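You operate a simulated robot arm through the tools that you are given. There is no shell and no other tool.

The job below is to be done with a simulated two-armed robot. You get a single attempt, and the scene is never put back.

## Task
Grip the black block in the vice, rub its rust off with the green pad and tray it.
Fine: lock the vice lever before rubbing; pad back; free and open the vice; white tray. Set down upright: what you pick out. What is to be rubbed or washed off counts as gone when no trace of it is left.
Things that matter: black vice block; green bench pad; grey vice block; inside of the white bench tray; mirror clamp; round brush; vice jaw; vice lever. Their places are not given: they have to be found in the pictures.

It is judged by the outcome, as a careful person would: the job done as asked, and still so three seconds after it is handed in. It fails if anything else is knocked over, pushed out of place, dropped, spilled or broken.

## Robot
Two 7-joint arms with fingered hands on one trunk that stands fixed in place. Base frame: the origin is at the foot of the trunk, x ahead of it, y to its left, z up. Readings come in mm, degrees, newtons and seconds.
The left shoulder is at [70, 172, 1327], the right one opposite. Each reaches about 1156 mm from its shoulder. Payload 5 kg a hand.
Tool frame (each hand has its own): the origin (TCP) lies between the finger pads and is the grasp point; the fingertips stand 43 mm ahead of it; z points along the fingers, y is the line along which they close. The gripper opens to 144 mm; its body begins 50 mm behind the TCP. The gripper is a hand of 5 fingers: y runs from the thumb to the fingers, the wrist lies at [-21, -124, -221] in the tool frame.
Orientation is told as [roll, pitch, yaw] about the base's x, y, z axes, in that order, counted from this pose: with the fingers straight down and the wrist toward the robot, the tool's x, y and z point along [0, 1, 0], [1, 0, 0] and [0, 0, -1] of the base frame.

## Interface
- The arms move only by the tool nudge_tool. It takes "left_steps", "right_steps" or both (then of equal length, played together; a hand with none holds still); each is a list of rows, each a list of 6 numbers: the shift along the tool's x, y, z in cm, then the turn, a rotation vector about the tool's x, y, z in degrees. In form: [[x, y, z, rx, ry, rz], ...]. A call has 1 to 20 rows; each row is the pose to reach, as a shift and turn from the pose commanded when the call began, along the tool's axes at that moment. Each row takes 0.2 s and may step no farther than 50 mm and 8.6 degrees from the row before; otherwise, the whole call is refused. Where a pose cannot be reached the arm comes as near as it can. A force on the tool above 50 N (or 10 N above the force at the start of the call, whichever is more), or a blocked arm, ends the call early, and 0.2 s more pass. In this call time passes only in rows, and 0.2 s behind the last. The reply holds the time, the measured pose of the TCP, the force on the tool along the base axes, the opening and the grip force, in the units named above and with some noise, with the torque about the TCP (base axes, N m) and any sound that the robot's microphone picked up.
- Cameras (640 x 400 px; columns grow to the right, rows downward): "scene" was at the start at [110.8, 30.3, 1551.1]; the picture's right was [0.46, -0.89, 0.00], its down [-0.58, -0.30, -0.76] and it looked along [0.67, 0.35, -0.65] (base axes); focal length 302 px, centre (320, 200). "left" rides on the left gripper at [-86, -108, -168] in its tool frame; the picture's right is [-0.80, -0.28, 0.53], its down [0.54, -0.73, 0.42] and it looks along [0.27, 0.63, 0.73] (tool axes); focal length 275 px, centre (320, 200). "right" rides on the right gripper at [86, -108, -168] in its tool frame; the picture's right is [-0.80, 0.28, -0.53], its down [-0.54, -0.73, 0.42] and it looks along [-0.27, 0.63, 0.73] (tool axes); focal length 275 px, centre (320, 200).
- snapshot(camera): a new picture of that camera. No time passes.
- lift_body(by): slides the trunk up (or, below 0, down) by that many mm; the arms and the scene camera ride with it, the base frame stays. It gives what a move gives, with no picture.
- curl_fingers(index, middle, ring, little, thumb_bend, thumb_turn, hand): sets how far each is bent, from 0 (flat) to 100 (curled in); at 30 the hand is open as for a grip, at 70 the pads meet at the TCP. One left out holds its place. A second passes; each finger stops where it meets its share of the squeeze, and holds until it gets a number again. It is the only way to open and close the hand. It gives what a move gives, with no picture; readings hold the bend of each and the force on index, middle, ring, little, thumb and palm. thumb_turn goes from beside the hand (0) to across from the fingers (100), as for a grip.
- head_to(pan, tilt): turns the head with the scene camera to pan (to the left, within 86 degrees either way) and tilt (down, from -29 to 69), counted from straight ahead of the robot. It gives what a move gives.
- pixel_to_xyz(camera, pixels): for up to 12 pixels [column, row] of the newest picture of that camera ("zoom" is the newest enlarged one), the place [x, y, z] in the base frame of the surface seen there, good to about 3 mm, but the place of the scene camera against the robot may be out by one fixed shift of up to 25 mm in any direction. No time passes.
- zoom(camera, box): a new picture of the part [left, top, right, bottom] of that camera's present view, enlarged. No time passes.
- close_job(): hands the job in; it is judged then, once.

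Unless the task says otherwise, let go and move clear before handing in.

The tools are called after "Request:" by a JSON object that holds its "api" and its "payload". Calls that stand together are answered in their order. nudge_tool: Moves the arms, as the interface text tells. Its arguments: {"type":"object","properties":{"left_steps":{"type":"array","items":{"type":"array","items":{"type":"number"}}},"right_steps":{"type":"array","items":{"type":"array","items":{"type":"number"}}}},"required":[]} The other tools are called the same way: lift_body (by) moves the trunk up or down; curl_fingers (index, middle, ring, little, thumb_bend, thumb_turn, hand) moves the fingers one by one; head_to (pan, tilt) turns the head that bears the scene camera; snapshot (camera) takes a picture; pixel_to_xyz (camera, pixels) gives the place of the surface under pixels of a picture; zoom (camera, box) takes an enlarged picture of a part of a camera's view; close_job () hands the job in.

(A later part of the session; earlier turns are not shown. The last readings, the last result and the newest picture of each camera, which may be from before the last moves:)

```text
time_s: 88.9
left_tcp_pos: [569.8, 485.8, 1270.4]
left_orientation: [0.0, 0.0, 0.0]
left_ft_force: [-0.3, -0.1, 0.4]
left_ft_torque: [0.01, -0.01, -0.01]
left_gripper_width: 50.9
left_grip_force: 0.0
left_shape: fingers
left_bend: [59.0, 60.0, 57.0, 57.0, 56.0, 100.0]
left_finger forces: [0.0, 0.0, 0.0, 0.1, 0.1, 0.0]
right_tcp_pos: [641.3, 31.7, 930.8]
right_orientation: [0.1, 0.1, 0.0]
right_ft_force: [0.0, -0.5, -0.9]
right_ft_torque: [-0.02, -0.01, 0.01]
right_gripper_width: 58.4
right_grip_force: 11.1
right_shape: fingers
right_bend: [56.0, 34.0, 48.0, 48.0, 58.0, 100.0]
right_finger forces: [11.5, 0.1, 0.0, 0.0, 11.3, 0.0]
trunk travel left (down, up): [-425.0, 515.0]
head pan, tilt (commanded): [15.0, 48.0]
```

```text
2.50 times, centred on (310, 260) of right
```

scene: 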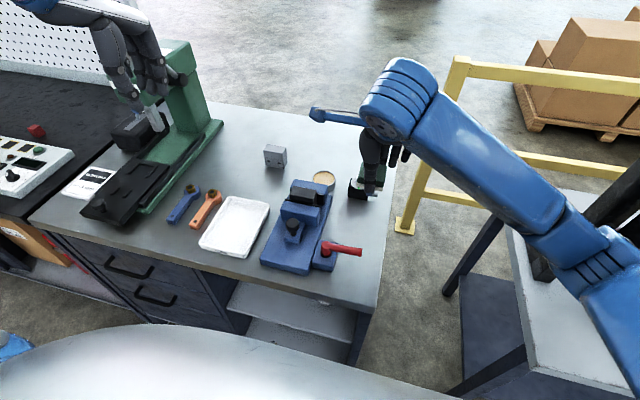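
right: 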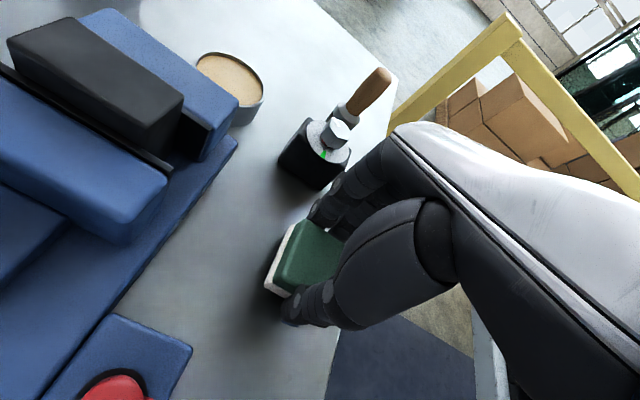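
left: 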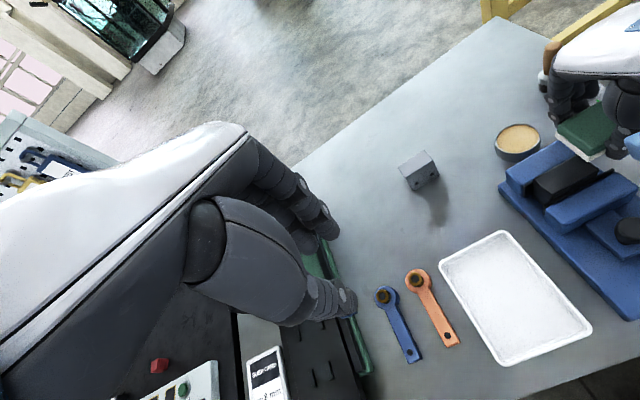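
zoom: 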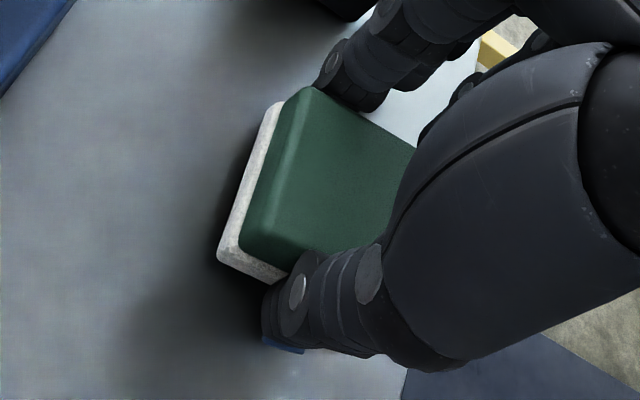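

Index and thumb still hold the pad (11 N). It shifted slightly forward, so I'll measure it again.

Request:
{"api": "pixel_to_xyz", "payload": {"camera": "zoom", "pixels": [[312, 100], [255, 230], [390, 160], [300, 180], [222, 255], [275, 112], [262, 275], [350, 180]]}}

```text
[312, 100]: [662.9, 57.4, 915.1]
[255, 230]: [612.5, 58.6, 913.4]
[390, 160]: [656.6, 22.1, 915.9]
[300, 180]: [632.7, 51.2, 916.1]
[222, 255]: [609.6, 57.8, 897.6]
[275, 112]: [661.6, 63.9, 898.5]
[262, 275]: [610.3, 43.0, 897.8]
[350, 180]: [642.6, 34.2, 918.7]
```

The pad's bottom is now about 5 mm above the table and 4 mm too far forward. I'll correct that and lower until it touches.

Request:
{"api": "nudge_tool", "payload": {"right_steps": [[0.15, -0.3, 0.1, 0, 0, 0], [0.15, -0.35, 0.3, 0, 0, 0], [0.15, -0.35, 0.45, 0, 0, 0]]}}

```text
time_s: 89.7
left_tcp_pos: [570.0, 486.0, 1271.7]
left_orientation: [-0.1, 0.0, 0.0]
left_ft_force: [-0.5, -0.3, -0.3]
left_ft_torque: [0.01, -0.01, 0.02]
left_gripper_width: 50.9
left_grip_force: 0.2
left_shape: fingers
left_bend: [59.0, 60.0, 57.0, 57.0, 56.0, 100.0]
left_finger forces: [0.0, 0.1, 0.0, 0.0, 0.1, 0.1]
right_tcp_pos: [638.3, 34.6, 927.6]
right_orientation: [0.0, -0.2, -0.1]
right_ft_force: [1.0, 0.5, 4.7]
right_ft_torque: [0.15, -0.24, 0.05]
right_gripper_width: 58.3
right_grip_force: 14.2
right_shape: fingers
right_bend: [56.0, 34.0, 48.0, 48.0, 58.0, 100.0]
right_finger forces: [16.1, 0.0, 0.1, 0.0, 11.1, 0.0]
trunk travel left (down, up): [-425.0, 515.0]
head pan, tilt (commanded): [15.0, 48.0]
```

The index tip and pad are at the table now (Fz +4.7). I'll open the fingers to let the pad rest.

Request:
{"api": "curl_fingers", "payload": {"hand": "right", "index": 49, "middle": 46, "thumb_bend": 49}}

Request:
{"api": "snapshot", "payload": {"camera": "right"}}

Request:
{"api": "zoom", "payload": {"camera": "right", "box": [240, 180, 380, 340]}}

```text
time_s: 90.7
left_tcp_pos: [567.0, 485.9, 1270.8]
left_orientation: [0.0, -0.1, 0.1]
left_ft_force: [-0.7, 0.0, -0.5]
left_ft_torque: [0.0, 0.02, 0.02]
left_gripper_width: 50.8
left_grip_force: 0.1
left_shape: fingers
left_bend: [59.0, 60.0, 57.0, 57.0, 56.0, 100.0]
left_finger forces: [0.1, 0.0, 0.0, 0.1, 0.1, 0.0]
right_tcp_pos: [636.5, 34.0, 928.6]
right_orientation: [0.0, -0.1, -0.2]
right_ft_force: [4.5, -0.2, 15.6]
right_ft_torque: [-0.18, -1.18, 0.06]
right_gripper_width: 81.5
right_grip_force: 8.0
right_shape: fingers
right_bend: [49.0, 43.0, 48.0, 48.0, 49.0, 100.0]
right_finger forces: [0.0, 16.1, 0.0, 0.0, 0.0, 0.1]
trunk travel left (down, up): [-425.0, 515.0]
head pan, tilt (commanded): [15.0, 48.0]
```

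```text
taken
```

right: 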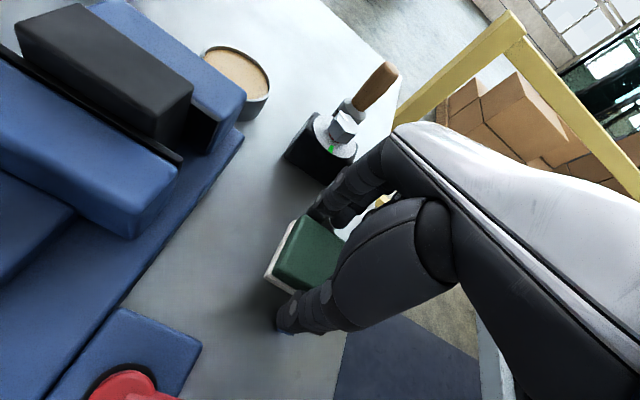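

```text
2.50 times, centred on (310, 260) of right
```

zoom: 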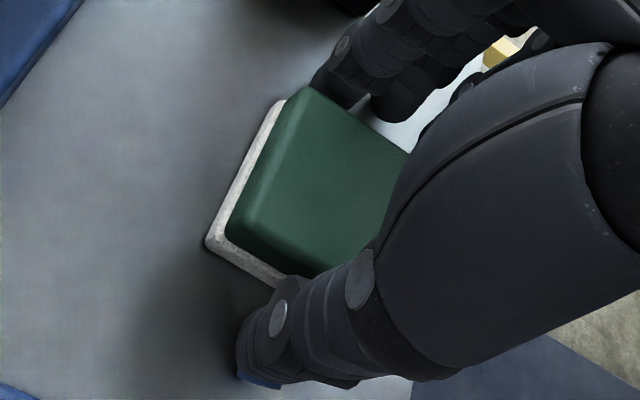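

The pad is resting on the table and free of thumb and index. I'll lift straight up and then check the pad's place.

Request:
{"api": "nudge_tool", "payload": {"right_steps": [[0, 0, -0.5, 0, 0, 0], [0, 0, -1.5, 0, 0, 0], [0, 0, -3.5, 0, 0, 0], [0, 0, -7, 0, 0, 0], [0, 0, -11, 0, 0, 0]]}}

Request:
{"api": "snapshot", "payload": {"camera": "right"}}

Request:
{"api": "zoom", "payload": {"camera": "right", "box": [220, 160, 360, 320]}}

```text
time_s: 91.9
left_tcp_pos: [568.2, 487.2, 1269.8]
left_orientation: [-0.1, 0.0, 0.0]
left_ft_force: [0.0, -0.2, 0.5]
left_ft_torque: [-0.03, -0.03, 0.0]
left_gripper_width: 50.9
left_grip_force: 0.1
left_shape: fingers
left_bend: [59.0, 60.0, 57.0, 57.0, 56.0, 100.0]
left_finger forces: [0.0, 0.0, 0.1, 0.1, 0.1, 0.0]
right_tcp_pos: [638.0, 36.5, 1036.4]
right_orientation: [-0.1, 0.0, 0.0]
right_ft_force: [-0.4, -0.3, 0.0]
right_ft_torque: [0.02, -0.02, -0.03]
right_gripper_width: 81.3
right_grip_force: 0.0
right_shape: fingers
right_bend: [49.0, 46.0, 48.0, 48.0, 49.0, 100.0]
right_finger forces: [0.1, 0.0, 0.1, 0.1, 0.0, 0.0]
trunk travel left (down, up): [-425.0, 515.0]
head pan, tilt (commanded): [15.0, 48.0]
```

```text
taken
```

right: 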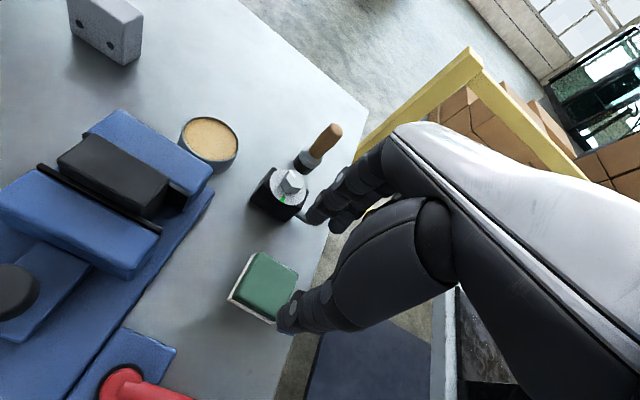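

```text
2.50 times, centred on (290, 240) of right
```

zoom: 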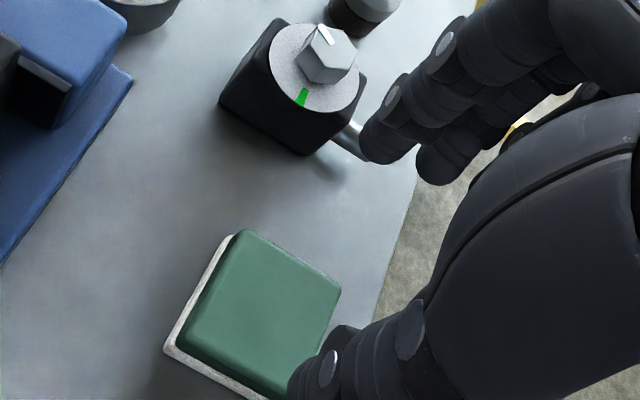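

Request:
{"api": "pixel_to_xyz", "payload": {"camera": "zoom", "pixels": [[168, 348], [228, 240], [250, 395], [240, 245], [185, 345], [337, 292], [265, 310], [222, 98], [300, 150], [345, 145]]}}

Request:
{"api": "zoom", "payload": {"camera": "scene", "box": [250, 160, 410, 290]}}

```text
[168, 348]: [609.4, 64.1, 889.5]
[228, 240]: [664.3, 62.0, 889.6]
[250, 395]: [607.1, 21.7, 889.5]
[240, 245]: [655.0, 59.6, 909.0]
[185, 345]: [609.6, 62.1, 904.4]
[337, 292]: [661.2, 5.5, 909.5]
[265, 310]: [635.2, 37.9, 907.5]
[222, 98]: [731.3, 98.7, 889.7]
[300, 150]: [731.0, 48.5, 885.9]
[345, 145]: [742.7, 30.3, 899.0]
```

```text
3.08 times, centred on (330, 225) of scene
```

zoom: 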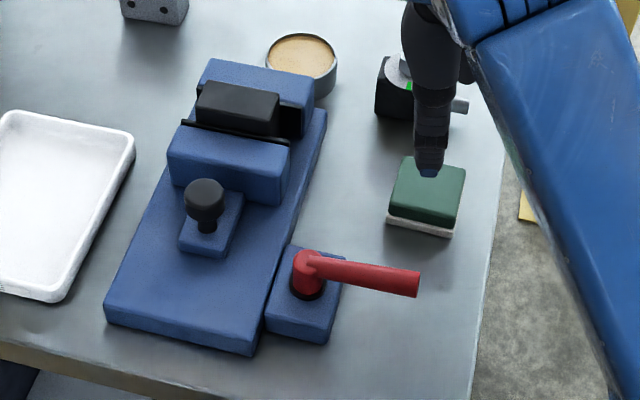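

The pad is back flat at x 608–664, y 6–63, within about 3 mm of where it was. Next is freeing the lever: I'll curl the four fingers and use the thumb to push the handle from its near side. First to a point above it.

Request:
{"api": "curl_fingers", "payload": {"hand": "right", "index": 100, "middle": 100, "ring": 100, "little": 100, "thumb_bend": 50}}

Request:
{"api": "nudge_tool", "payload": {"right_steps": [[0.3, -2, -2, 0, 0, 0], [0.9, -5, -3, 0, 0, 0], [1.6, -8, -3, 0, 0, 0], [2.2, -10.3, -3, 0, 0, 0]]}}

Request:
{"api": "snapshot", "payload": {"camera": "right"}}

Request:
{"api": "zoom", "payload": {"camera": "right", "box": [200, 160, 380, 340]}}

Request:
{"api": "snapshot", "payload": {"camera": "scene"}}

```text
time_s: 92.9
left_tcp_pos: [568.4, 486.1, 1269.9]
left_orientation: [0.0, 0.0, 0.0]
left_ft_force: [0.4, 0.2, 0.8]
left_ft_torque: [0.03, 0.01, -0.01]
left_gripper_width: 50.6
left_grip_force: 0.0
left_shape: fingers
left_bend: [59.0, 60.0, 57.0, 57.0, 56.0, 100.0]
left_finger forces: [0.0, 0.1, 0.0, 0.1, 0.1, 0.0]
right_tcp_pos: [639.0, 34.6, 1035.1]
right_orientation: [0.0, 0.0, -0.1]
right_ft_force: [0.7, 0.2, 0.6]
right_ft_torque: [0.0, 0.0, 0.02]
right_gripper_width: 84.6
right_grip_force: 0.1
right_shape: fingers
right_bend: [100.0, 100.0, 100.0, 100.0, 50.0, 100.0]
right_finger forces: [0.0, 0.0, 0.1, 0.0, 0.0, 0.0]
trunk travel left (down, up): [-425.0, 515.0]
head pan, tilt (commanded): [15.0, 48.0]
```

```text
time_s: 93.6
left_tcp_pos: [569.0, 483.2, 1270.7]
left_orientation: [0.0, 0.2, -0.1]
left_ft_force: [0.1, -0.2, 0.0]
left_ft_torque: [0.03, 0.0, 0.0]
left_gripper_width: 51.1
left_grip_force: 0.0
left_shape: fingers
left_bend: [59.0, 60.0, 57.0, 57.0, 56.0, 100.0]
left_finger forces: [0.1, 0.0, 0.1, 0.0, 0.0, 0.0]
right_tcp_pos: [624.7, -38.6, 1084.5]
right_orientation: [-9.5, -6.7, -3.8]
right_ft_force: [0.2, 0.2, -0.1]
right_ft_torque: [0.02, 0.02, 0.01]
right_gripper_width: 84.5
right_grip_force: 0.0
right_shape: fingers
right_bend: [100.0, 100.0, 100.0, 100.0, 50.0, 100.0]
right_finger forces: [0.0, 0.0, 0.0, 0.0, 0.0, 0.0]
trunk travel left (down, up): [-425.0, 515.0]
head pan, tilt (commanded): [15.0, 48.0]
stopped in row 3 (right hand): the arm was blocked; the commanded pose is now the measured one
```

```text
taken
```

right: 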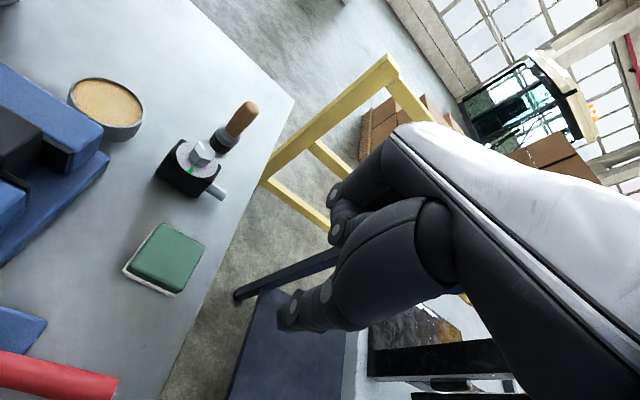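

```text
2.22 times, centred on (290, 250) of right
```

zoom: 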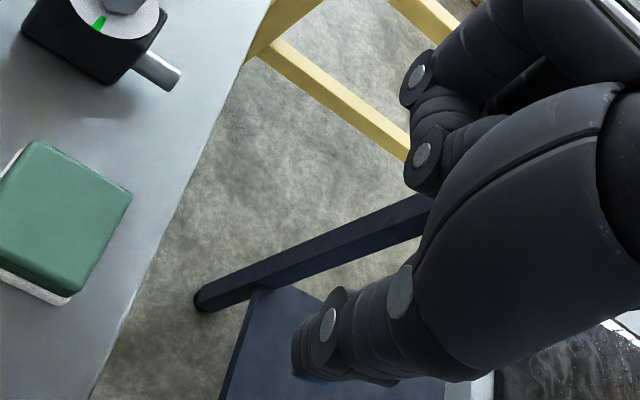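

```text
taken
```

scene: 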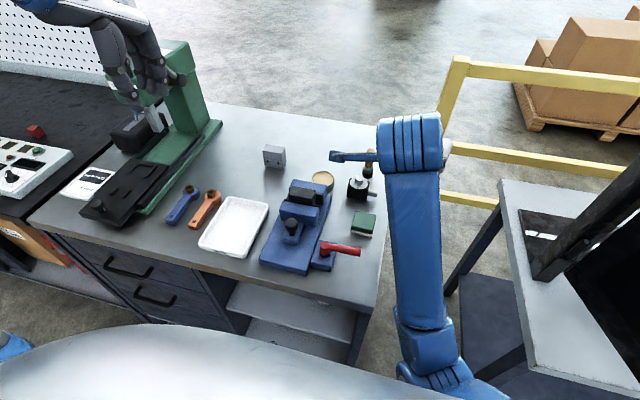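

The elbow swung inward against the chest again when the hand moved toward the robot at yaw 0. I'll recover as before by turning the yaw outward and moving slightly forward; for the lever I'll stay at yaw 90, where the arm is comfortable.

Request:
{"api": "nudge_tool", "payload": {"right_steps": [[0, 0.3, -0.3, 0, 0, -3], [0, 0.6, -0.6, 0, 0, -7], [0, 0.9, -0.9, 0, 0, -11], [0, 1.2, -1.2, 0, 0, -15], [0, 1.5, -1.5, 0, 0, -20], [0, 1.8, -1.8, 0, 0, -25]]}}

Request:
{"api": "snapshot", "payload": {"camera": "scene"}}

```text
time_s: 95.0
left_tcp_pos: [569.9, 486.8, 1270.5]
left_orientation: [-0.1, 0.0, 0.0]
left_ft_force: [0.5, -1.0, -0.2]
left_ft_torque: [-0.01, 0.01, -0.01]
left_gripper_width: 50.9
left_grip_force: 0.0
left_shape: fingers
left_bend: [59.0, 60.0, 57.0, 57.0, 56.0, 100.0]
left_finger forces: [0.0, 0.1, 0.1, 0.0, 0.0, 0.1]
right_tcp_pos: [640.6, -46.7, 1096.6]
right_orientation: [-12.9, -1.5, 20.4]
right_ft_force: [0.5, -0.3, 0.1]
right_ft_torque: [0.01, 0.01, 0.0]
right_gripper_width: 84.3
right_grip_force: 0.0
right_shape: fingers
right_bend: [100.0, 100.0, 100.0, 100.0, 50.0, 100.0]
right_finger forces: [0.0, 0.0, 0.0, 0.0, 0.0, 0.0]
trunk travel left (down, up): [-425.0, 515.0]
head pan, tilt (commanded): [15.0, 48.0]
```

```text
taken
```

scene: 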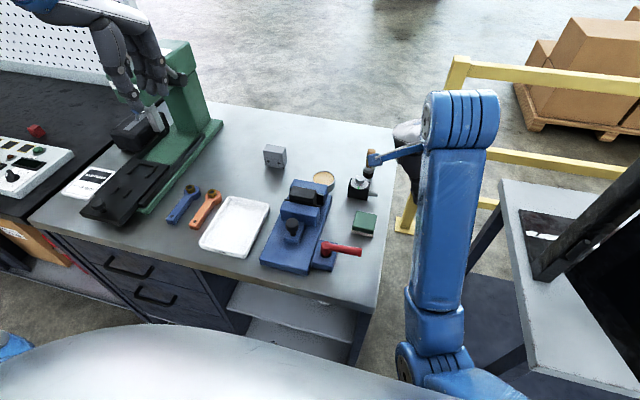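

Recovered again. I'll level the hand (roll about −13°), then continue yaw to 90°.

Request:
{"api": "nudge_tool", "payload": {"right_steps": [[0, 0.2, -0.5, 0.4, 3.3, 0], [0, 0.4, -1.0, 0.8, 6.6, 0], [0, 0.6, -1.5, 1.2, 9.8, 0], [0, 0.8, -2.0, 1.5, 12.9, 0]]}}

Request:
{"api": "nudge_tool", "payload": {"right_steps": [[0.3, -0.3, 0, 0, 0, -7], [0.6, -0.6, 0, 0, 0, -14], [0.9, -0.9, 0, 0, 0, -21], [1.2, -1.2, 0, 0, 0, -28], [1.5, -1.5, 0, 0, 0, -35], [1.8, -1.8, 0, 0, 0, -42], [2.1, -2.1, 0, 0, 0, -49], [2.4, -2.4, 0, 0, 0, -56], [2.7, -2.7, 0, 0, 0, -63], [3, -3, 0, 0, 0, -69]]}}

Request:
{"api": "snapshot", "payload": {"camera": "scene"}}

Request:
{"api": "snapshot", "payload": {"camera": "right"}}

```text
time_s: 95.6
left_tcp_pos: [569.4, 484.8, 1271.0]
left_orientation: [-0.1, 0.1, 0.0]
left_ft_force: [-0.8, 0.0, 0.8]
left_ft_torque: [0.05, 0.0, 0.0]
left_gripper_width: 51.1
left_grip_force: 0.0
left_shape: fingers
left_bend: [59.0, 60.0, 57.0, 57.0, 56.0, 100.0]
left_finger forces: [0.1, 0.0, 0.1, 0.1, 0.0, 0.1]
right_tcp_pos: [655.6, -113.3, 1083.5]
right_orientation: [-14.0, 1.3, 16.5]
right_ft_force: [0.1, -0.7, -0.5]
right_ft_torque: [0.04, -0.01, -0.02]
right_gripper_width: 84.9
right_grip_force: 0.1
right_shape: fingers
right_bend: [100.0, 100.0, 100.0, 100.0, 50.0, 100.0]
right_finger forces: [0.1, 0.0, 0.1, 0.1, 0.1, 0.0]
right hand out of reach, approached as far as the arm can: row 3
trunk travel left (down, up): [-425.0, 515.0]
head pan, tilt (commanded): [15.0, 48.0]
stopped in row 3 (right hand): the arm was blocked; the commanded pose is now the measured one
```

```text
time_s: 96.2
left_tcp_pos: [570.0, 483.9, 1272.1]
left_orientation: [0.0, 0.1, -0.2]
left_ft_force: [-0.2, -0.1, 0.9]
left_ft_torque: [0.04, 0.02, 0.0]
left_gripper_width: 51.1
left_grip_force: 0.2
left_shape: fingers
left_bend: [59.0, 60.0, 57.0, 57.0, 56.0, 100.0]
left_finger forces: [0.1, 0.0, 0.0, 0.1, 0.0, 0.0]
right_tcp_pos: [656.6, -198.1, 1061.1]
right_orientation: [-21.7, 8.5, 23.6]
right_ft_force: [0.3, -0.5, 0.2]
right_ft_torque: [0.03, 0.01, -0.01]
right_gripper_width: 84.5
right_grip_force: 0.1
right_shape: fingers
right_bend: [100.0, 100.0, 100.0, 100.0, 50.0, 100.0]
right_finger forces: [0.0, 0.0, 0.1, 0.0, 0.0, 0.0]
right hand out of reach, approached as far as the arm can: row 2, 3
trunk travel left (down, up): [-425.0, 515.0]
head pan, tilt (commanded): [15.0, 48.0]
stopped in row 3 (right hand): the arm was blocked; the commanded pose is now the measured one
```

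```text
taken
```

scene: 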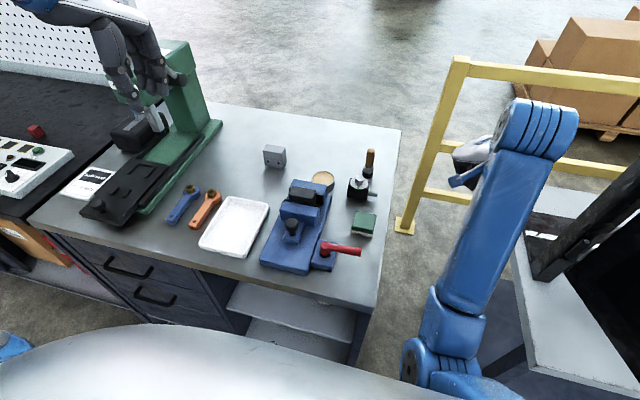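

```text
taken
```

right: 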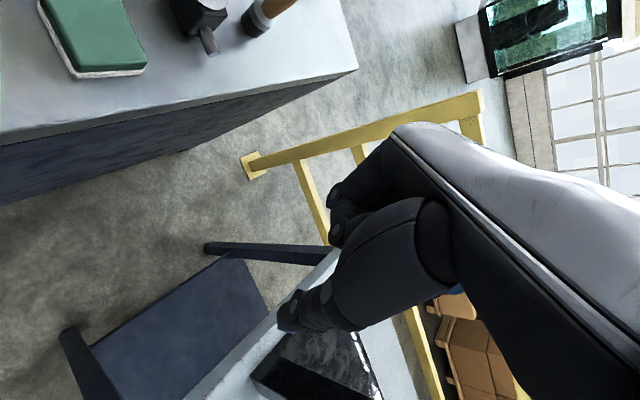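

The arm hit a joint limit and drifted right to (657,-198,1061). I'll stop and look carefully at the arm before moving more.

Request:
{"api": "head_to", "payload": {"pan": -35, "tilt": 50}}

Request:
{"api": "snapshot", "payload": {"camera": "scene"}}

```text
time_s: 97.4
left_tcp_pos: [568.9, 485.5, 1269.9]
left_orientation: [-0.1, 0.0, 0.0]
left_ft_force: [-0.2, 0.2, -0.7]
left_ft_torque: [-0.03, -0.02, -0.02]
left_gripper_width: 51.0
left_grip_force: 0.1
left_shape: fingers
left_bend: [59.0, 60.0, 57.0, 57.0, 56.0, 100.0]
left_finger forces: [0.0, 0.0, 0.1, 0.0, 0.0, 0.0]
right_tcp_pos: [656.0, -195.9, 1060.3]
right_orientation: [-21.7, 8.7, 23.6]
right_ft_force: [-0.2, -0.7, 0.9]
right_ft_torque: [-0.01, -0.01, -0.01]
right_gripper_width: 84.5
right_grip_force: 0.0
right_shape: fingers
right_bend: [100.0, 100.0, 100.0, 100.0, 50.0, 100.0]
right_finger forces: [0.0, 0.0, 0.1, 0.1, 0.0, 0.0]
trunk travel left (down, up): [-425.0, 515.0]
head pan, tilt (commanded): [-35.0, 50.0]
```

```text
taken
```

scene: 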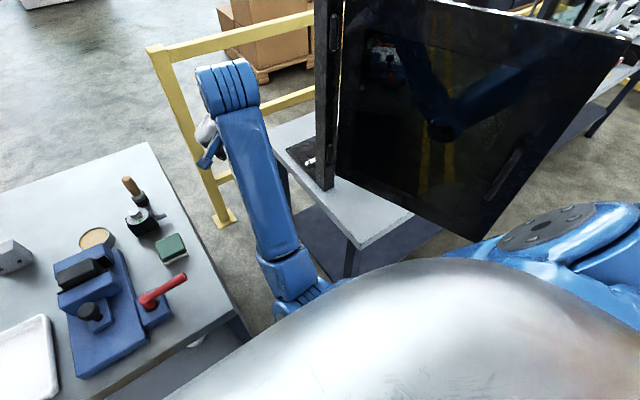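

Request:
{"api": "pixel_to_xyz", "payload": {"camera": "scene", "pixels": [[285, 285], [300, 300], [275, 230], [230, 90], [210, 150], [325, 185], [440, 220], [490, 230], [350, 240], [220, 215], [300, 120], [205, 130]]}}

```text
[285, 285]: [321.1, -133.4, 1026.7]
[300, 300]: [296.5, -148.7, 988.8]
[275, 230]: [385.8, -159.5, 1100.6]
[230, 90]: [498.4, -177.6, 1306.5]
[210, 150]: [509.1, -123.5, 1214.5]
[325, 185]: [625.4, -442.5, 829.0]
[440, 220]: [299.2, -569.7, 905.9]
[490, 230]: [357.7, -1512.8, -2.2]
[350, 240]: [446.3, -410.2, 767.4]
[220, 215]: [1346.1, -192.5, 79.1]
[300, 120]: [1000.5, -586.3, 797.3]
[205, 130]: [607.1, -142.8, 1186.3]
```

The elbow sits low in front of the trunk at about (310,-140,1000) and is folded tight. Moving the hand left and up will unfold it, so I'll do that in small steps.

Request:
{"api": "nudge_tool", "payload": {"right_steps": [[2.0, 1.0, -1.6, 0, 0, 0], [4.5, 2.2, -3.5, 0, 0, 0], [7.5, 3.6, -5.8, 0, 0, 0], [10.5, 5.1, -8.1, 0, 0, 0], [13, 6.3, -10, 0, 0, 0], [15.1, 7.3, -11.6, 0, 0, 0]]}}

Request:
{"api": "snapshot", "payload": {"camera": "scene"}}

```text
time_s: 98.5
left_tcp_pos: [569.1, 486.9, 1270.2]
left_orientation: [-0.2, 0.1, 0.0]
left_ft_force: [0.4, 0.4, 0.0]
left_ft_torque: [0.01, -0.02, 0.0]
left_gripper_width: 51.3
left_grip_force: 0.2
left_shape: fingers
left_bend: [59.0, 60.0, 57.0, 57.0, 56.0, 100.0]
left_finger forces: [0.1, 0.1, 0.0, 0.0, 0.0, 0.1]
right_tcp_pos: [674.8, -135.0, 1081.8]
right_orientation: [-29.5, 10.3, 17.7]
right_ft_force: [-0.2, 0.1, 0.4]
right_ft_torque: [-0.02, 0.03, 0.02]
right_gripper_width: 84.4
right_grip_force: 0.1
right_shape: fingers
right_bend: [100.0, 100.0, 100.0, 100.0, 50.0, 100.0]
right_finger forces: [0.1, 0.0, 0.0, 0.0, 0.0, 0.0]
trunk travel left (down, up): [-425.0, 515.0]
head pan, tilt (commanded): [-35.0, 50.0]
stopped in row 5 (right hand): the arm was blocked; the commanded pose is now the measured one
```

```text
taken
```

scene: 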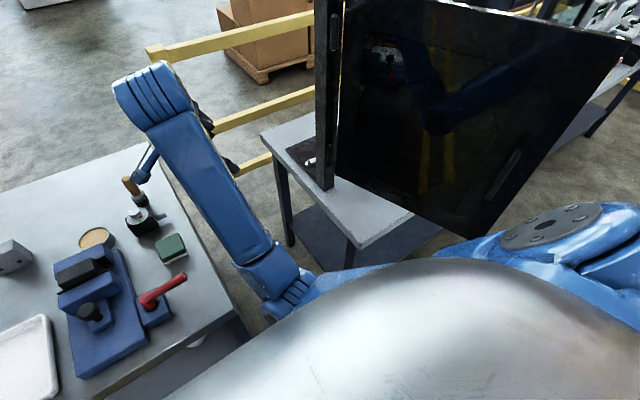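

Still pressed against the chest. Stretching the hand forward and up, toward its start pose, should open the elbow and free the upper arm.

Request:
{"api": "nudge_tool", "payload": {"right_steps": [[-1.0, 2.0, -2.0, 0, 0, 0], [-2.2, 4.3, -4.3, 0, 0, 0], [-3.6, 6.5, -7.0, 0, 0, 0], [-5.0, 8.8, -10, 0, 0, 0], [-6.4, 11, -13, 0, 0, 0], [-7.7, 13.2, -15.9, 0, 0, 0]]}}

Request:
{"api": "snapshot", "payload": {"camera": "scene"}}

```text
time_s: 99.9
left_tcp_pos: [570.5, 485.3, 1270.7]
left_orientation: [-0.1, -0.1, 0.1]
left_ft_force: [-0.4, 0.1, 0.4]
left_ft_torque: [-0.03, 0.0, 0.02]
left_gripper_width: 51.1
left_grip_force: 0.0
left_shape: fingers
left_bend: [59.0, 60.0, 57.0, 57.0, 56.0, 100.0]
left_finger forces: [0.1, 0.0, 0.0, 0.0, 0.0, 0.0]
right_tcp_pos: [824.6, -71.2, 1230.2]
right_orientation: [-29.2, 10.3, 18.0]
right_ft_force: [0.4, 0.6, -0.1]
right_ft_torque: [-0.02, 0.02, 0.02]
right_gripper_width: 84.3
right_grip_force: 0.0
right_shape: fingers
right_bend: [100.0, 100.0, 100.0, 100.0, 50.0, 100.0]
right_finger forces: [0.0, 0.0, 0.1, 0.0, 0.0, 0.0]
trunk travel left (down, up): [-425.0, 515.0]
head pan, tilt (commanded): [-35.0, 50.0]
```

```text
taken
```

scene: 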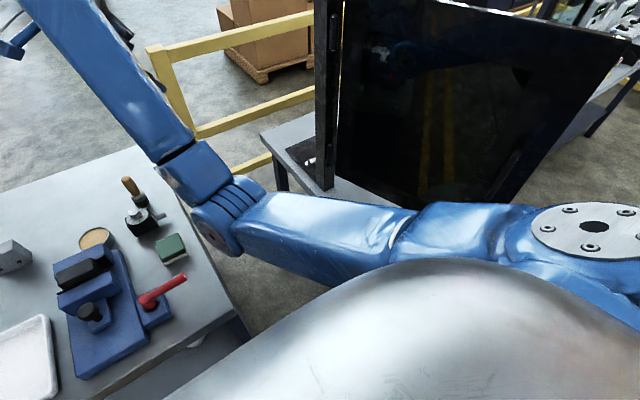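

The arm is extended and free at (825,-71,1230). Now I'll level the hand while rising to the start height.

Request:
{"api": "nudge_tool", "payload": {"right_steps": [[-0.3, 0, -1.8, -2.1, 5.8, 0.5], [-0.6, 0.05, -3.7, -4.1, 11.7, 1.0], [-0.9, 0.1, -5.5, -6.2, 17.5, 1.6], [-1.2, 0.1, -7.4, -8.2, 23.4, 2.1], [-1.2, 0.1, -7.4, -10.3, 29.2, 2.6]]}}

Request:
{"api": "snapshot", "payload": {"camera": "scene"}}

```text
time_s: 101.1
left_tcp_pos: [569.3, 486.5, 1270.8]
left_orientation: [0.0, 0.1, 0.0]
left_ft_force: [-0.1, -0.3, 0.8]
left_ft_torque: [0.0, -0.01, 0.04]
left_gripper_width: 51.2
left_grip_force: 0.0
left_shape: fingers
left_bend: [59.0, 60.0, 57.0, 57.0, 56.0, 100.0]
left_finger forces: [0.0, 0.0, 0.2, 0.1, 0.0, 0.0]
right_tcp_pos: [832.0, -42.8, 1299.3]
right_orientation: [0.3, -0.3, 18.1]
right_ft_force: [0.0, -0.7, -0.8]
right_ft_torque: [0.0, 0.03, 0.01]
right_gripper_width: 84.5
right_grip_force: 0.0
right_shape: fingers
right_bend: [100.0, 100.0, 100.0, 100.0, 50.0, 100.0]
right_finger forces: [0.0, 0.0, 0.1, 0.1, 0.0, 0.1]
trunk travel left (down, up): [-425.0, 515.0]
head pan, tilt (commanded): [-35.0, 50.0]
```

```text
taken
```

scene: 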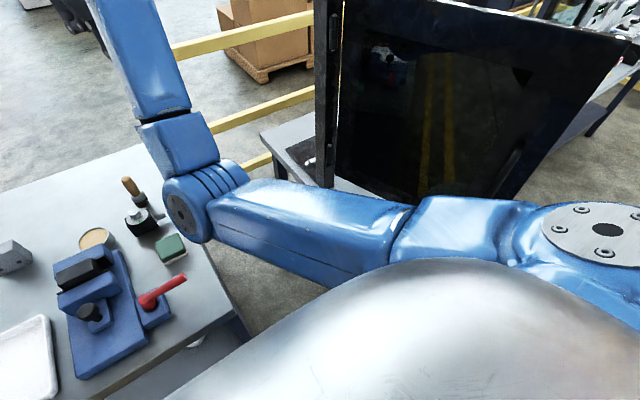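

The hand is level at the start pose, but the elbow is still inside. I'll turn the yaw outward here, where the arm is stretched and has room.

Request:
{"api": "nudge_tool", "payload": {"right_steps": [[0, -0.3, 0.5, 0, 0, -7], [0, -0.6, 1, 0, 0, -14], [0, -0.9, 1.5, 0, 0, -21], [0, -1.2, 2, 0, 0, -28], [0, -1.5, 2.5, 0, 0, -35], [0, -1.8, 3, 0, 0, -42]]}}

Request:
{"api": "snapshot", "payload": {"camera": "scene"}}

```text
time_s: 102.5
left_tcp_pos: [569.9, 487.6, 1270.4]
left_orientation: [0.1, 0.0, 0.1]
left_ft_force: [-1.2, 0.2, 0.3]
left_ft_torque: [-0.01, 0.0, -0.01]
left_gripper_width: 51.2
left_grip_force: 0.1
left_shape: fingers
left_bend: [59.0, 60.0, 57.0, 57.0, 56.0, 100.0]
left_finger forces: [0.1, 0.0, 0.0, 0.0, 0.1, 0.0]
right_tcp_pos: [813.6, -49.6, 1270.1]
right_orientation: [-0.1, -0.2, 60.2]
right_ft_force: [1.0, 0.1, 0.8]
right_ft_torque: [-0.03, 0.0, -0.04]
right_gripper_width: 84.5
right_grip_force: 0.0
right_shape: fingers
right_bend: [100.0, 100.0, 100.0, 100.0, 50.0, 100.0]
right_finger forces: [0.1, 0.0, 0.0, 0.1, 0.0, 0.1]
right hand out of reach, approached as far as the arm can: row 2, 3
trunk travel left (down, up): [-425.0, 515.0]
head pan, tilt (commanded): [-35.0, 50.0]
```

```text
taken
```

scene: 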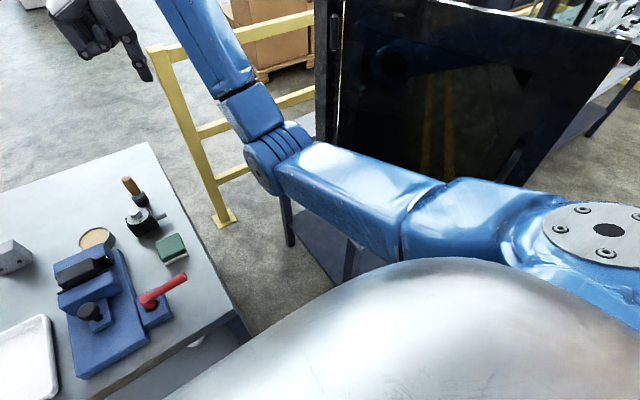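

The elbow is moving out nicely. I'll finish the yaw to 90° and come down toward the bench's right front area.

Request:
{"api": "nudge_tool", "payload": {"right_steps": [[1.0, 0, 1.0, 0, 0, -7], [2.5, -0.1, 2.0, 0, 0, -14], [4.5, -0.2, 3.5, 0, 0, -21], [6.5, -0.3, 5.0, 0, 0, -27], [8.5, -0.4, 6.8, 0, 0, -30], [10.7, -0.5, 8.5, 0, 0, -30], [12.9, -0.5, 10.3, 0, 0, -30], [15, -0.6, 12, 0, 0, -30]]}}

Request:
{"api": "snapshot", "payload": {"camera": "scene"}}

Request:
{"api": "snapshot", "payload": {"camera": "right"}}

```text
time_s: 104.3
left_tcp_pos: [569.0, 486.1, 1269.8]
left_orientation: [0.0, 0.0, 0.0]
left_ft_force: [-0.8, -0.3, 0.3]
left_ft_torque: [0.01, 0.03, 0.0]
left_gripper_width: 51.0
left_grip_force: 0.0
left_shape: fingers
left_bend: [59.0, 60.0, 57.0, 57.0, 56.0, 100.0]
left_finger forces: [0.1, 0.0, 0.1, 0.1, 0.0, 0.0]
right_tcp_pos: [680.4, 20.5, 1149.9]
right_orientation: [-0.1, -0.2, 90.1]
right_ft_force: [-0.2, -0.3, 0.0]
right_ft_torque: [0.02, -0.04, -0.01]
right_gripper_width: 84.4
right_grip_force: 0.0
right_shape: fingers
right_bend: [100.0, 100.0, 100.0, 100.0, 50.0, 100.0]
right_finger forces: [0.1, 0.0, 0.0, 0.1, 0.0, 0.1]
trunk travel left (down, up): [-425.0, 515.0]
head pan, tilt (commanded): [-35.0, 50.0]
```

```text
taken
```

scene: 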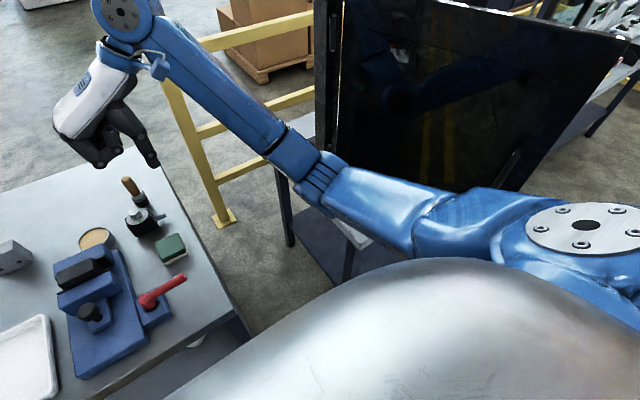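

```text
taken
```

right: 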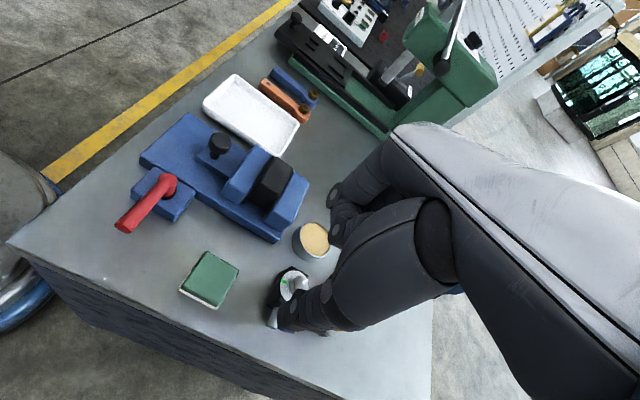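

The right arm is comfortable again at (680,20,1150), yaw 90, and everything on the bench is in place. I'll raise the trunk 150 mm so the arm is less folded when working close to the robot.

Request:
{"api": "lift_body", "payload": {"by": 150}}

Request:
{"api": "head_to", "payload": {"pan": 5, "tilt": 55}}

Request:
{"api": "snapshot", "payload": {"camera": "scene"}}

```text
time_s: 106.0
left_tcp_pos: [569.8, 487.0, 1420.5]
left_orientation: [0.0, 0.1, 0.0]
left_ft_force: [0.3, 0.4, 0.0]
left_ft_torque: [-0.02, 0.01, 0.0]
left_gripper_width: 50.9
left_grip_force: 0.0
left_shape: fingers
left_bend: [59.0, 60.0, 57.0, 57.0, 56.0, 100.0]
left_finger forces: [0.0, 0.0, 0.0, 0.0, 0.0, 0.1]
right_tcp_pos: [681.7, 21.0, 1299.6]
right_orientation: [-0.2, -0.1, 90.1]
right_ft_force: [-0.1, 0.1, 0.2]
right_ft_torque: [0.01, -0.02, 0.0]
right_gripper_width: 84.4
right_grip_force: 0.1
right_shape: fingers
right_bend: [100.0, 100.0, 100.0, 100.0, 50.0, 100.0]
right_finger forces: [0.0, 0.1, 0.0, 0.0, 0.0, 0.0]
trunk travel left (down, up): [-575.0, 365.0]
head pan, tilt (commanded): [-35.0, 50.0]
```

```text
time_s: 107.1
left_tcp_pos: [568.6, 486.9, 1419.7]
left_orientation: [0.1, 0.0, 0.0]
left_ft_force: [0.4, 0.6, 1.0]
left_ft_torque: [0.01, 0.0, 0.02]
left_gripper_width: 50.6
left_grip_force: 0.2
left_shape: fingers
left_bend: [59.0, 60.0, 57.0, 57.0, 56.0, 100.0]
left_finger forces: [0.0, 0.1, 0.0, 0.0, 0.1, 0.0]
right_tcp_pos: [679.7, 19.8, 1299.9]
right_orientation: [-0.2, 0.0, 90.1]
right_ft_force: [-0.4, -0.3, 0.0]
right_ft_torque: [-0.04, 0.01, 0.01]
right_gripper_width: 84.6
right_grip_force: 0.0
right_shape: fingers
right_bend: [100.0, 100.0, 100.0, 100.0, 50.0, 100.0]
right_finger forces: [0.0, 0.1, 0.1, 0.0, 0.1, 0.0]
trunk travel left (down, up): [-575.0, 365.0]
head pan, tilt (commanded): [5.0, 55.0]
```

```text
taken
```

scene: 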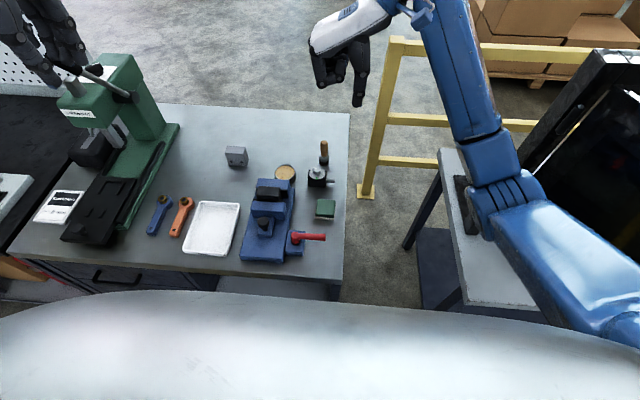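

The view is clear. I'll extend the index finger again and bring the hand down partway toward the lever's near side, watching the elbow.

Request:
{"api": "curl_fingers", "payload": {"hand": "right", "index": 50}}

Request:
{"api": "nudge_tool", "payload": {"right_steps": [[1.3, -0.1, 2.5, 0, 0, 0], [2.7, -0.2, 5, 0, 0, 0], [4.0, -0.3, 7.5, 0, 0, 0], [5.3, -0.4, 10, 0, 0, 0], [6.7, -0.5, 12.5, 0, 0, 0], [8, -0.5, 15, 0, 0, 0]]}}

Request:
{"api": "snapshot", "payload": {"camera": "scene"}}

```text
time_s: 108.1
left_tcp_pos: [570.5, 486.2, 1420.4]
left_orientation: [0.1, 0.0, 0.0]
left_ft_force: [0.0, 0.4, -1.1]
left_ft_torque: [0.0, -0.02, -0.01]
left_gripper_width: 51.1
left_grip_force: 0.0
left_shape: fingers
left_bend: [59.0, 60.0, 57.0, 57.0, 56.0, 100.0]
left_finger forces: [0.1, 0.0, 0.1, 0.0, 0.0, 0.0]
right_tcp_pos: [681.5, 20.1, 1299.6]
right_orientation: [-0.2, -0.1, 90.1]
right_ft_force: [-0.5, 0.0, 0.0]
right_ft_torque: [0.02, -0.04, 0.0]
right_gripper_width: 78.3
right_grip_force: 0.0
right_shape: fingers
right_bend: [50.0, 100.0, 100.0, 100.0, 50.0, 100.0]
right_finger forces: [0.0, 0.1, 0.0, 0.1, 0.1, 0.0]
trunk travel left (down, up): [-575.0, 365.0]
head pan, tilt (commanded): [5.0, 55.0]
```

```text
time_s: 109.5
left_tcp_pos: [568.6, 485.2, 1420.7]
left_orientation: [0.0, 0.0, 0.0]
left_ft_force: [0.0, 0.0, 0.0]
left_ft_torque: [0.03, -0.04, -0.02]
left_gripper_width: 51.1
left_grip_force: 0.0
left_shape: fingers
left_bend: [59.0, 60.0, 57.0, 57.0, 56.0, 100.0]
left_finger forces: [0.0, 0.1, 0.0, 0.0, 0.0, 0.0]
right_tcp_pos: [599.2, 15.8, 1148.9]
right_orientation: [-0.2, -0.1, 90.1]
right_ft_force: [-1.6, -0.6, 0.9]
right_ft_torque: [0.0, 0.0, -0.01]
right_gripper_width: 78.4
right_grip_force: 0.2
right_shape: fingers
right_bend: [50.0, 100.0, 100.0, 100.0, 50.0, 100.0]
right_finger forces: [0.1, 0.0, 0.0, 0.0, 0.0, 0.0]
trunk travel left (down, up): [-575.0, 365.0]
head pan, tilt (commanded): [5.0, 55.0]
```

```text
taken
```

scene: 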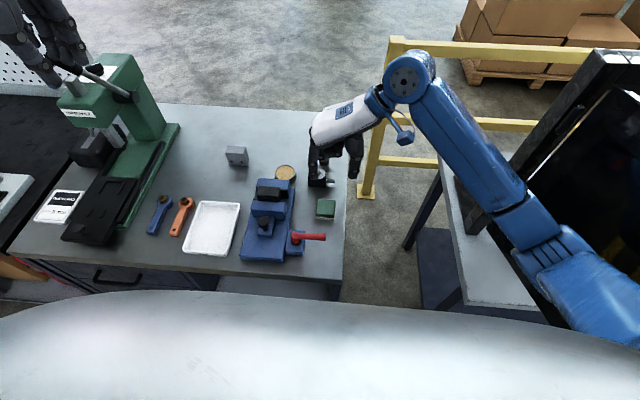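

The posture is good, with the elbow out to the right. I'll check the elbow's clearance from the dark panel before going on.

Request:
{"api": "pixel_to_xyz", "payload": {"camera": "scene", "pixels": [[560, 250], [590, 265], [540, 220], [500, 170], [520, 190], [560, 140], [600, 190], [450, 130], [405, 80], [620, 240], [610, 300]]}}

```text
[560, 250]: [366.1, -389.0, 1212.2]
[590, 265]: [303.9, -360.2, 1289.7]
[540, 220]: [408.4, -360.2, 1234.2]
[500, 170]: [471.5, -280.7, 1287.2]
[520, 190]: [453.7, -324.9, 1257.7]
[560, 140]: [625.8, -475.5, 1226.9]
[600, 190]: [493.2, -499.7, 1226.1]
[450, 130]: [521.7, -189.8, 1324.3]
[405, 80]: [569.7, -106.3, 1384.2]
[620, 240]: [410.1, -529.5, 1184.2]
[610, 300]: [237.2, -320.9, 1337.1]
```

There is about 120 mm between elbow and panel. I'll move on to above the lever's near side, then check.

Request:
{"api": "nudge_tool", "payload": {"right_steps": [[1.9, 0, 1.4, 0, 0, 0], [3.9, -0.1, 2.8, 0, 0, 0], [5.8, -0.1, 4.1, 0, 0, 0], [7.8, -0.2, 5.5, 0, 0, 0], [9.75, -0.25, 6.9, 0, 0, 0]]}}

Request:
{"api": "snapshot", "payload": {"camera": "scene"}}

Request:
{"api": "snapshot", "payload": {"camera": "right"}}

```text
time_s: 110.7
left_tcp_pos: [568.0, 484.6, 1421.6]
left_orientation: [0.0, -0.1, 0.0]
left_ft_force: [-1.3, 0.1, -0.9]
left_ft_torque: [0.04, -0.03, 0.0]
left_gripper_width: 51.1
left_grip_force: 0.1
left_shape: fingers
left_bend: [59.0, 60.0, 57.0, 57.0, 56.0, 100.0]
left_finger forces: [0.0, 0.0, 0.1, 0.0, 0.0, 0.0]
right_tcp_pos: [503.3, 13.8, 1080.0]
right_orientation: [-0.3, -0.3, 90.1]
right_ft_force: [0.2, -0.5, -0.1]
right_ft_torque: [0.0, -0.04, -0.03]
right_gripper_width: 78.4
right_grip_force: 0.0
right_shape: fingers
right_bend: [50.0, 100.0, 100.0, 100.0, 50.0, 100.0]
right_finger forces: [0.0, 0.0, 0.0, 0.1, 0.0, 0.0]
trunk travel left (down, up): [-575.0, 365.0]
head pan, tilt (commanded): [5.0, 55.0]
```

```text
taken
```

scene: 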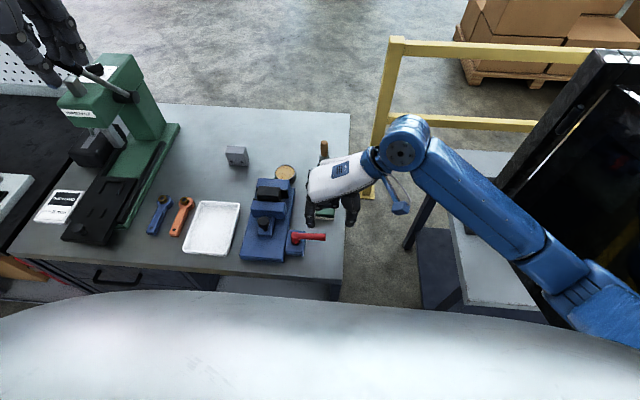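

```text
taken
```

right: 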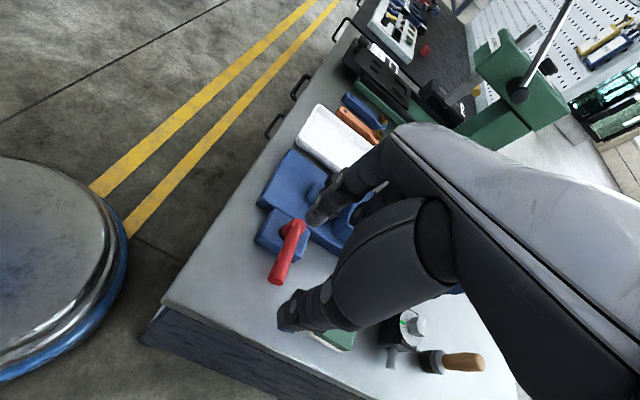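

The posture is fine. I'll measure the index fingertip against the lever handle in this view.

Request:
{"api": "zoom", "payload": {"camera": "right", "box": [230, 170, 370, 310]}}

Request:
{"api": "pixel_to_xyz", "payload": {"camera": "right", "pixels": [[297, 225], [290, 240], [282, 262], [275, 280], [283, 275], [270, 275], [312, 220], [308, 212], [316, 225], [322, 212], [318, 200], [290, 325]]}}

```text
2.86 times, centred on (300, 240) of right
```

zoom: 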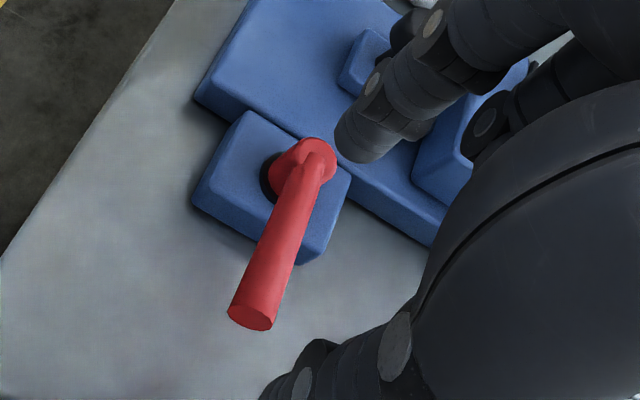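

```text
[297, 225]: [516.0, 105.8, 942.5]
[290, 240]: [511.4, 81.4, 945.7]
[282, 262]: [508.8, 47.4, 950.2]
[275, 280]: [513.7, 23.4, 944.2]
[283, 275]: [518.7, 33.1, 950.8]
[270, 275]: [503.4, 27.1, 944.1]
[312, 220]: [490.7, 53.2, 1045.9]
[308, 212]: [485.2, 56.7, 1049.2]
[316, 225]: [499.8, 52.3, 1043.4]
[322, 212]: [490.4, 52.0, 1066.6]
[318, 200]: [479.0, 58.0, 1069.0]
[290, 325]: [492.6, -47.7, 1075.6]
```

The fingertip is at x 481–500 and the handle's near side at x≈502. I'll move 9 mm toward the robot for clearance and lower it beside the handle.

Request:
{"api": "nudge_tool", "payload": {"right_steps": [[0.9, 0, 1, 0, 0, 0], [0.9, 0, 4, 0, 0, 0], [0.9, 0, 7, 0, 0, 0], [0.9, 0, 9, 0, 0, 0], [0.9, 0, 10, 0, 0, 0], [0.9, 0, 10.8, 0, 0, 0]]}}

Request:
{"api": "snapshot", "payload": {"camera": "right"}}

Request:
{"api": "zoom", "payload": {"camera": "right", "box": [230, 170, 370, 310]}}

Request:
{"api": "snapshot", "payload": {"camera": "scene"}}

```text
time_s: 112.1
left_tcp_pos: [569.6, 486.4, 1419.3]
left_orientation: [0.0, -0.1, 0.0]
left_ft_force: [0.1, 0.2, -0.2]
left_ft_torque: [0.01, -0.02, 0.01]
left_gripper_width: 51.0
left_grip_force: 0.0
left_shape: fingers
left_bend: [59.0, 60.0, 57.0, 57.0, 56.0, 100.0]
left_finger forces: [0.0, 0.0, 0.1, 0.0, 0.0, 0.0]
right_tcp_pos: [495.3, 14.8, 971.0]
right_orientation: [-0.2, -0.2, 90.2]
right_ft_force: [-0.6, -0.1, 0.3]
right_ft_torque: [0.0, 0.01, -0.02]
right_gripper_width: 78.0
right_grip_force: 0.2
right_shape: fingers
right_bend: [50.0, 100.0, 100.0, 100.0, 50.0, 100.0]
right_finger forces: [0.1, 0.1, 0.1, 0.0, 0.0, 0.0]
trunk travel left (down, up): [-575.0, 365.0]
head pan, tilt (commanded): [5.0, 55.0]
```

```text
taken
```

right: 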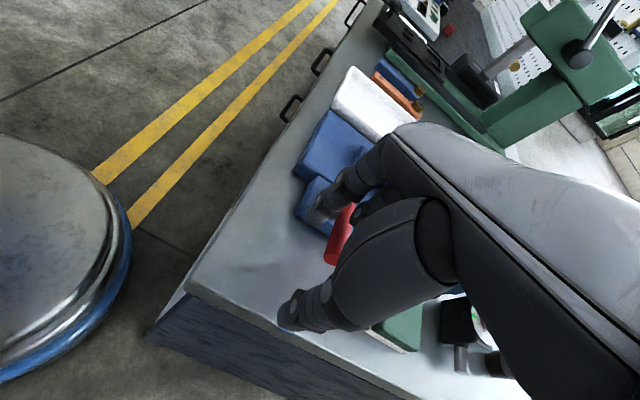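

```text
2.86 times, centred on (300, 240) of right
```

zoom: 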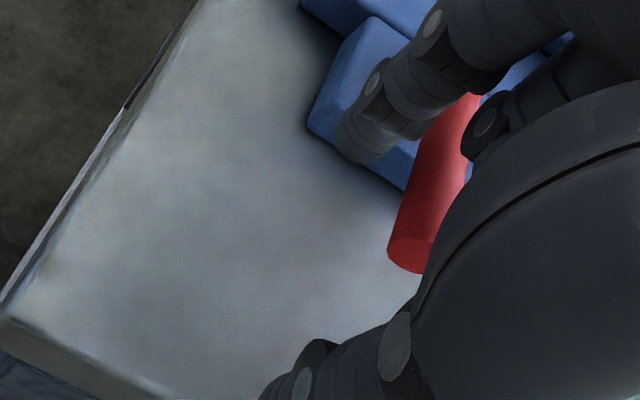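

```text
taken
```

scene: 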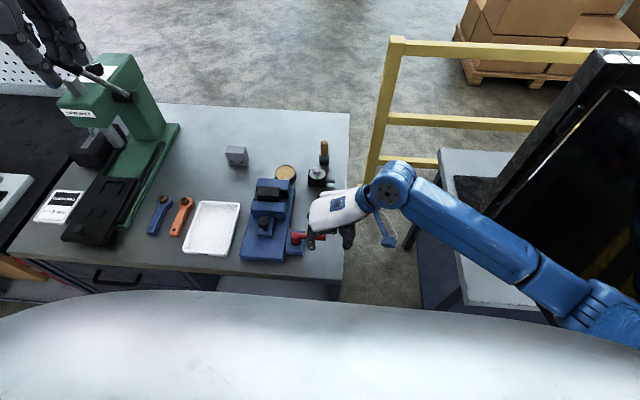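

The index stands on the near side of the handle, free of contact. I'll now push it along the first part of the opposite arc, counter-clockwise.

Request:
{"api": "nudge_tool", "payload": {"right_steps": [[-0.6, 0, 0, 0, 0, 0], [-1.22, 0, 0, 0, 0, 0], [-1.87, -0.15, 0, 0, 0, 0], [-2.52, -0.29, 0, 0, 0, 0], [-3.2, -0.27, 0, 0, 0, 0], [-3.86, -0.24, 0, 0, 0, 0]]}}

Request:
{"api": "snapshot", "payload": {"camera": "right"}}

Request:
{"api": "zoom", "payload": {"camera": "scene", "box": [220, 160, 380, 290]}}

```text
time_s: 113.5
left_tcp_pos: [569.6, 485.7, 1420.9]
left_orientation: [0.0, 0.0, 0.1]
left_ft_force: [-0.1, -0.3, -0.8]
left_ft_torque: [0.01, 0.02, -0.01]
left_gripper_width: 51.1
left_grip_force: 0.0
left_shape: fingers
left_bend: [59.0, 60.0, 57.0, 57.0, 56.0, 100.0]
left_finger forces: [0.1, 0.0, 0.1, 0.1, 0.0, 0.0]
right_tcp_pos: [532.1, 11.6, 971.8]
right_orientation: [-0.2, -0.1, 90.1]
right_ft_force: [-3.5, 0.1, 0.5]
right_ft_torque: [0.02, 0.09, 0.16]
right_gripper_width: 79.0
right_grip_force: 1.1
right_shape: fingers
right_bend: [50.0, 100.0, 100.0, 100.0, 50.0, 100.0]
right_finger forces: [2.9, 0.0, 0.1, 0.1, 0.0, 0.0]
trunk travel left (down, up): [-575.0, 365.0]
head pan, tilt (commanded): [5.0, 55.0]
```

```text
taken
```

right: 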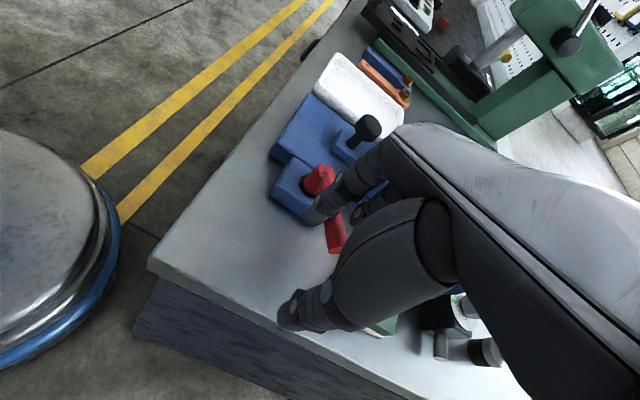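

```text
3.08 times, centred on (300, 225) of scene
```

zoom: 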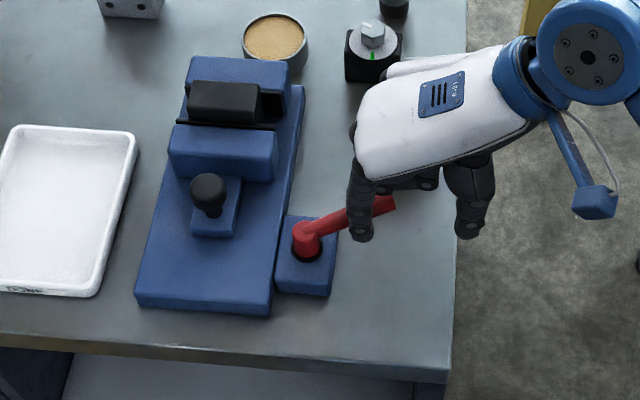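

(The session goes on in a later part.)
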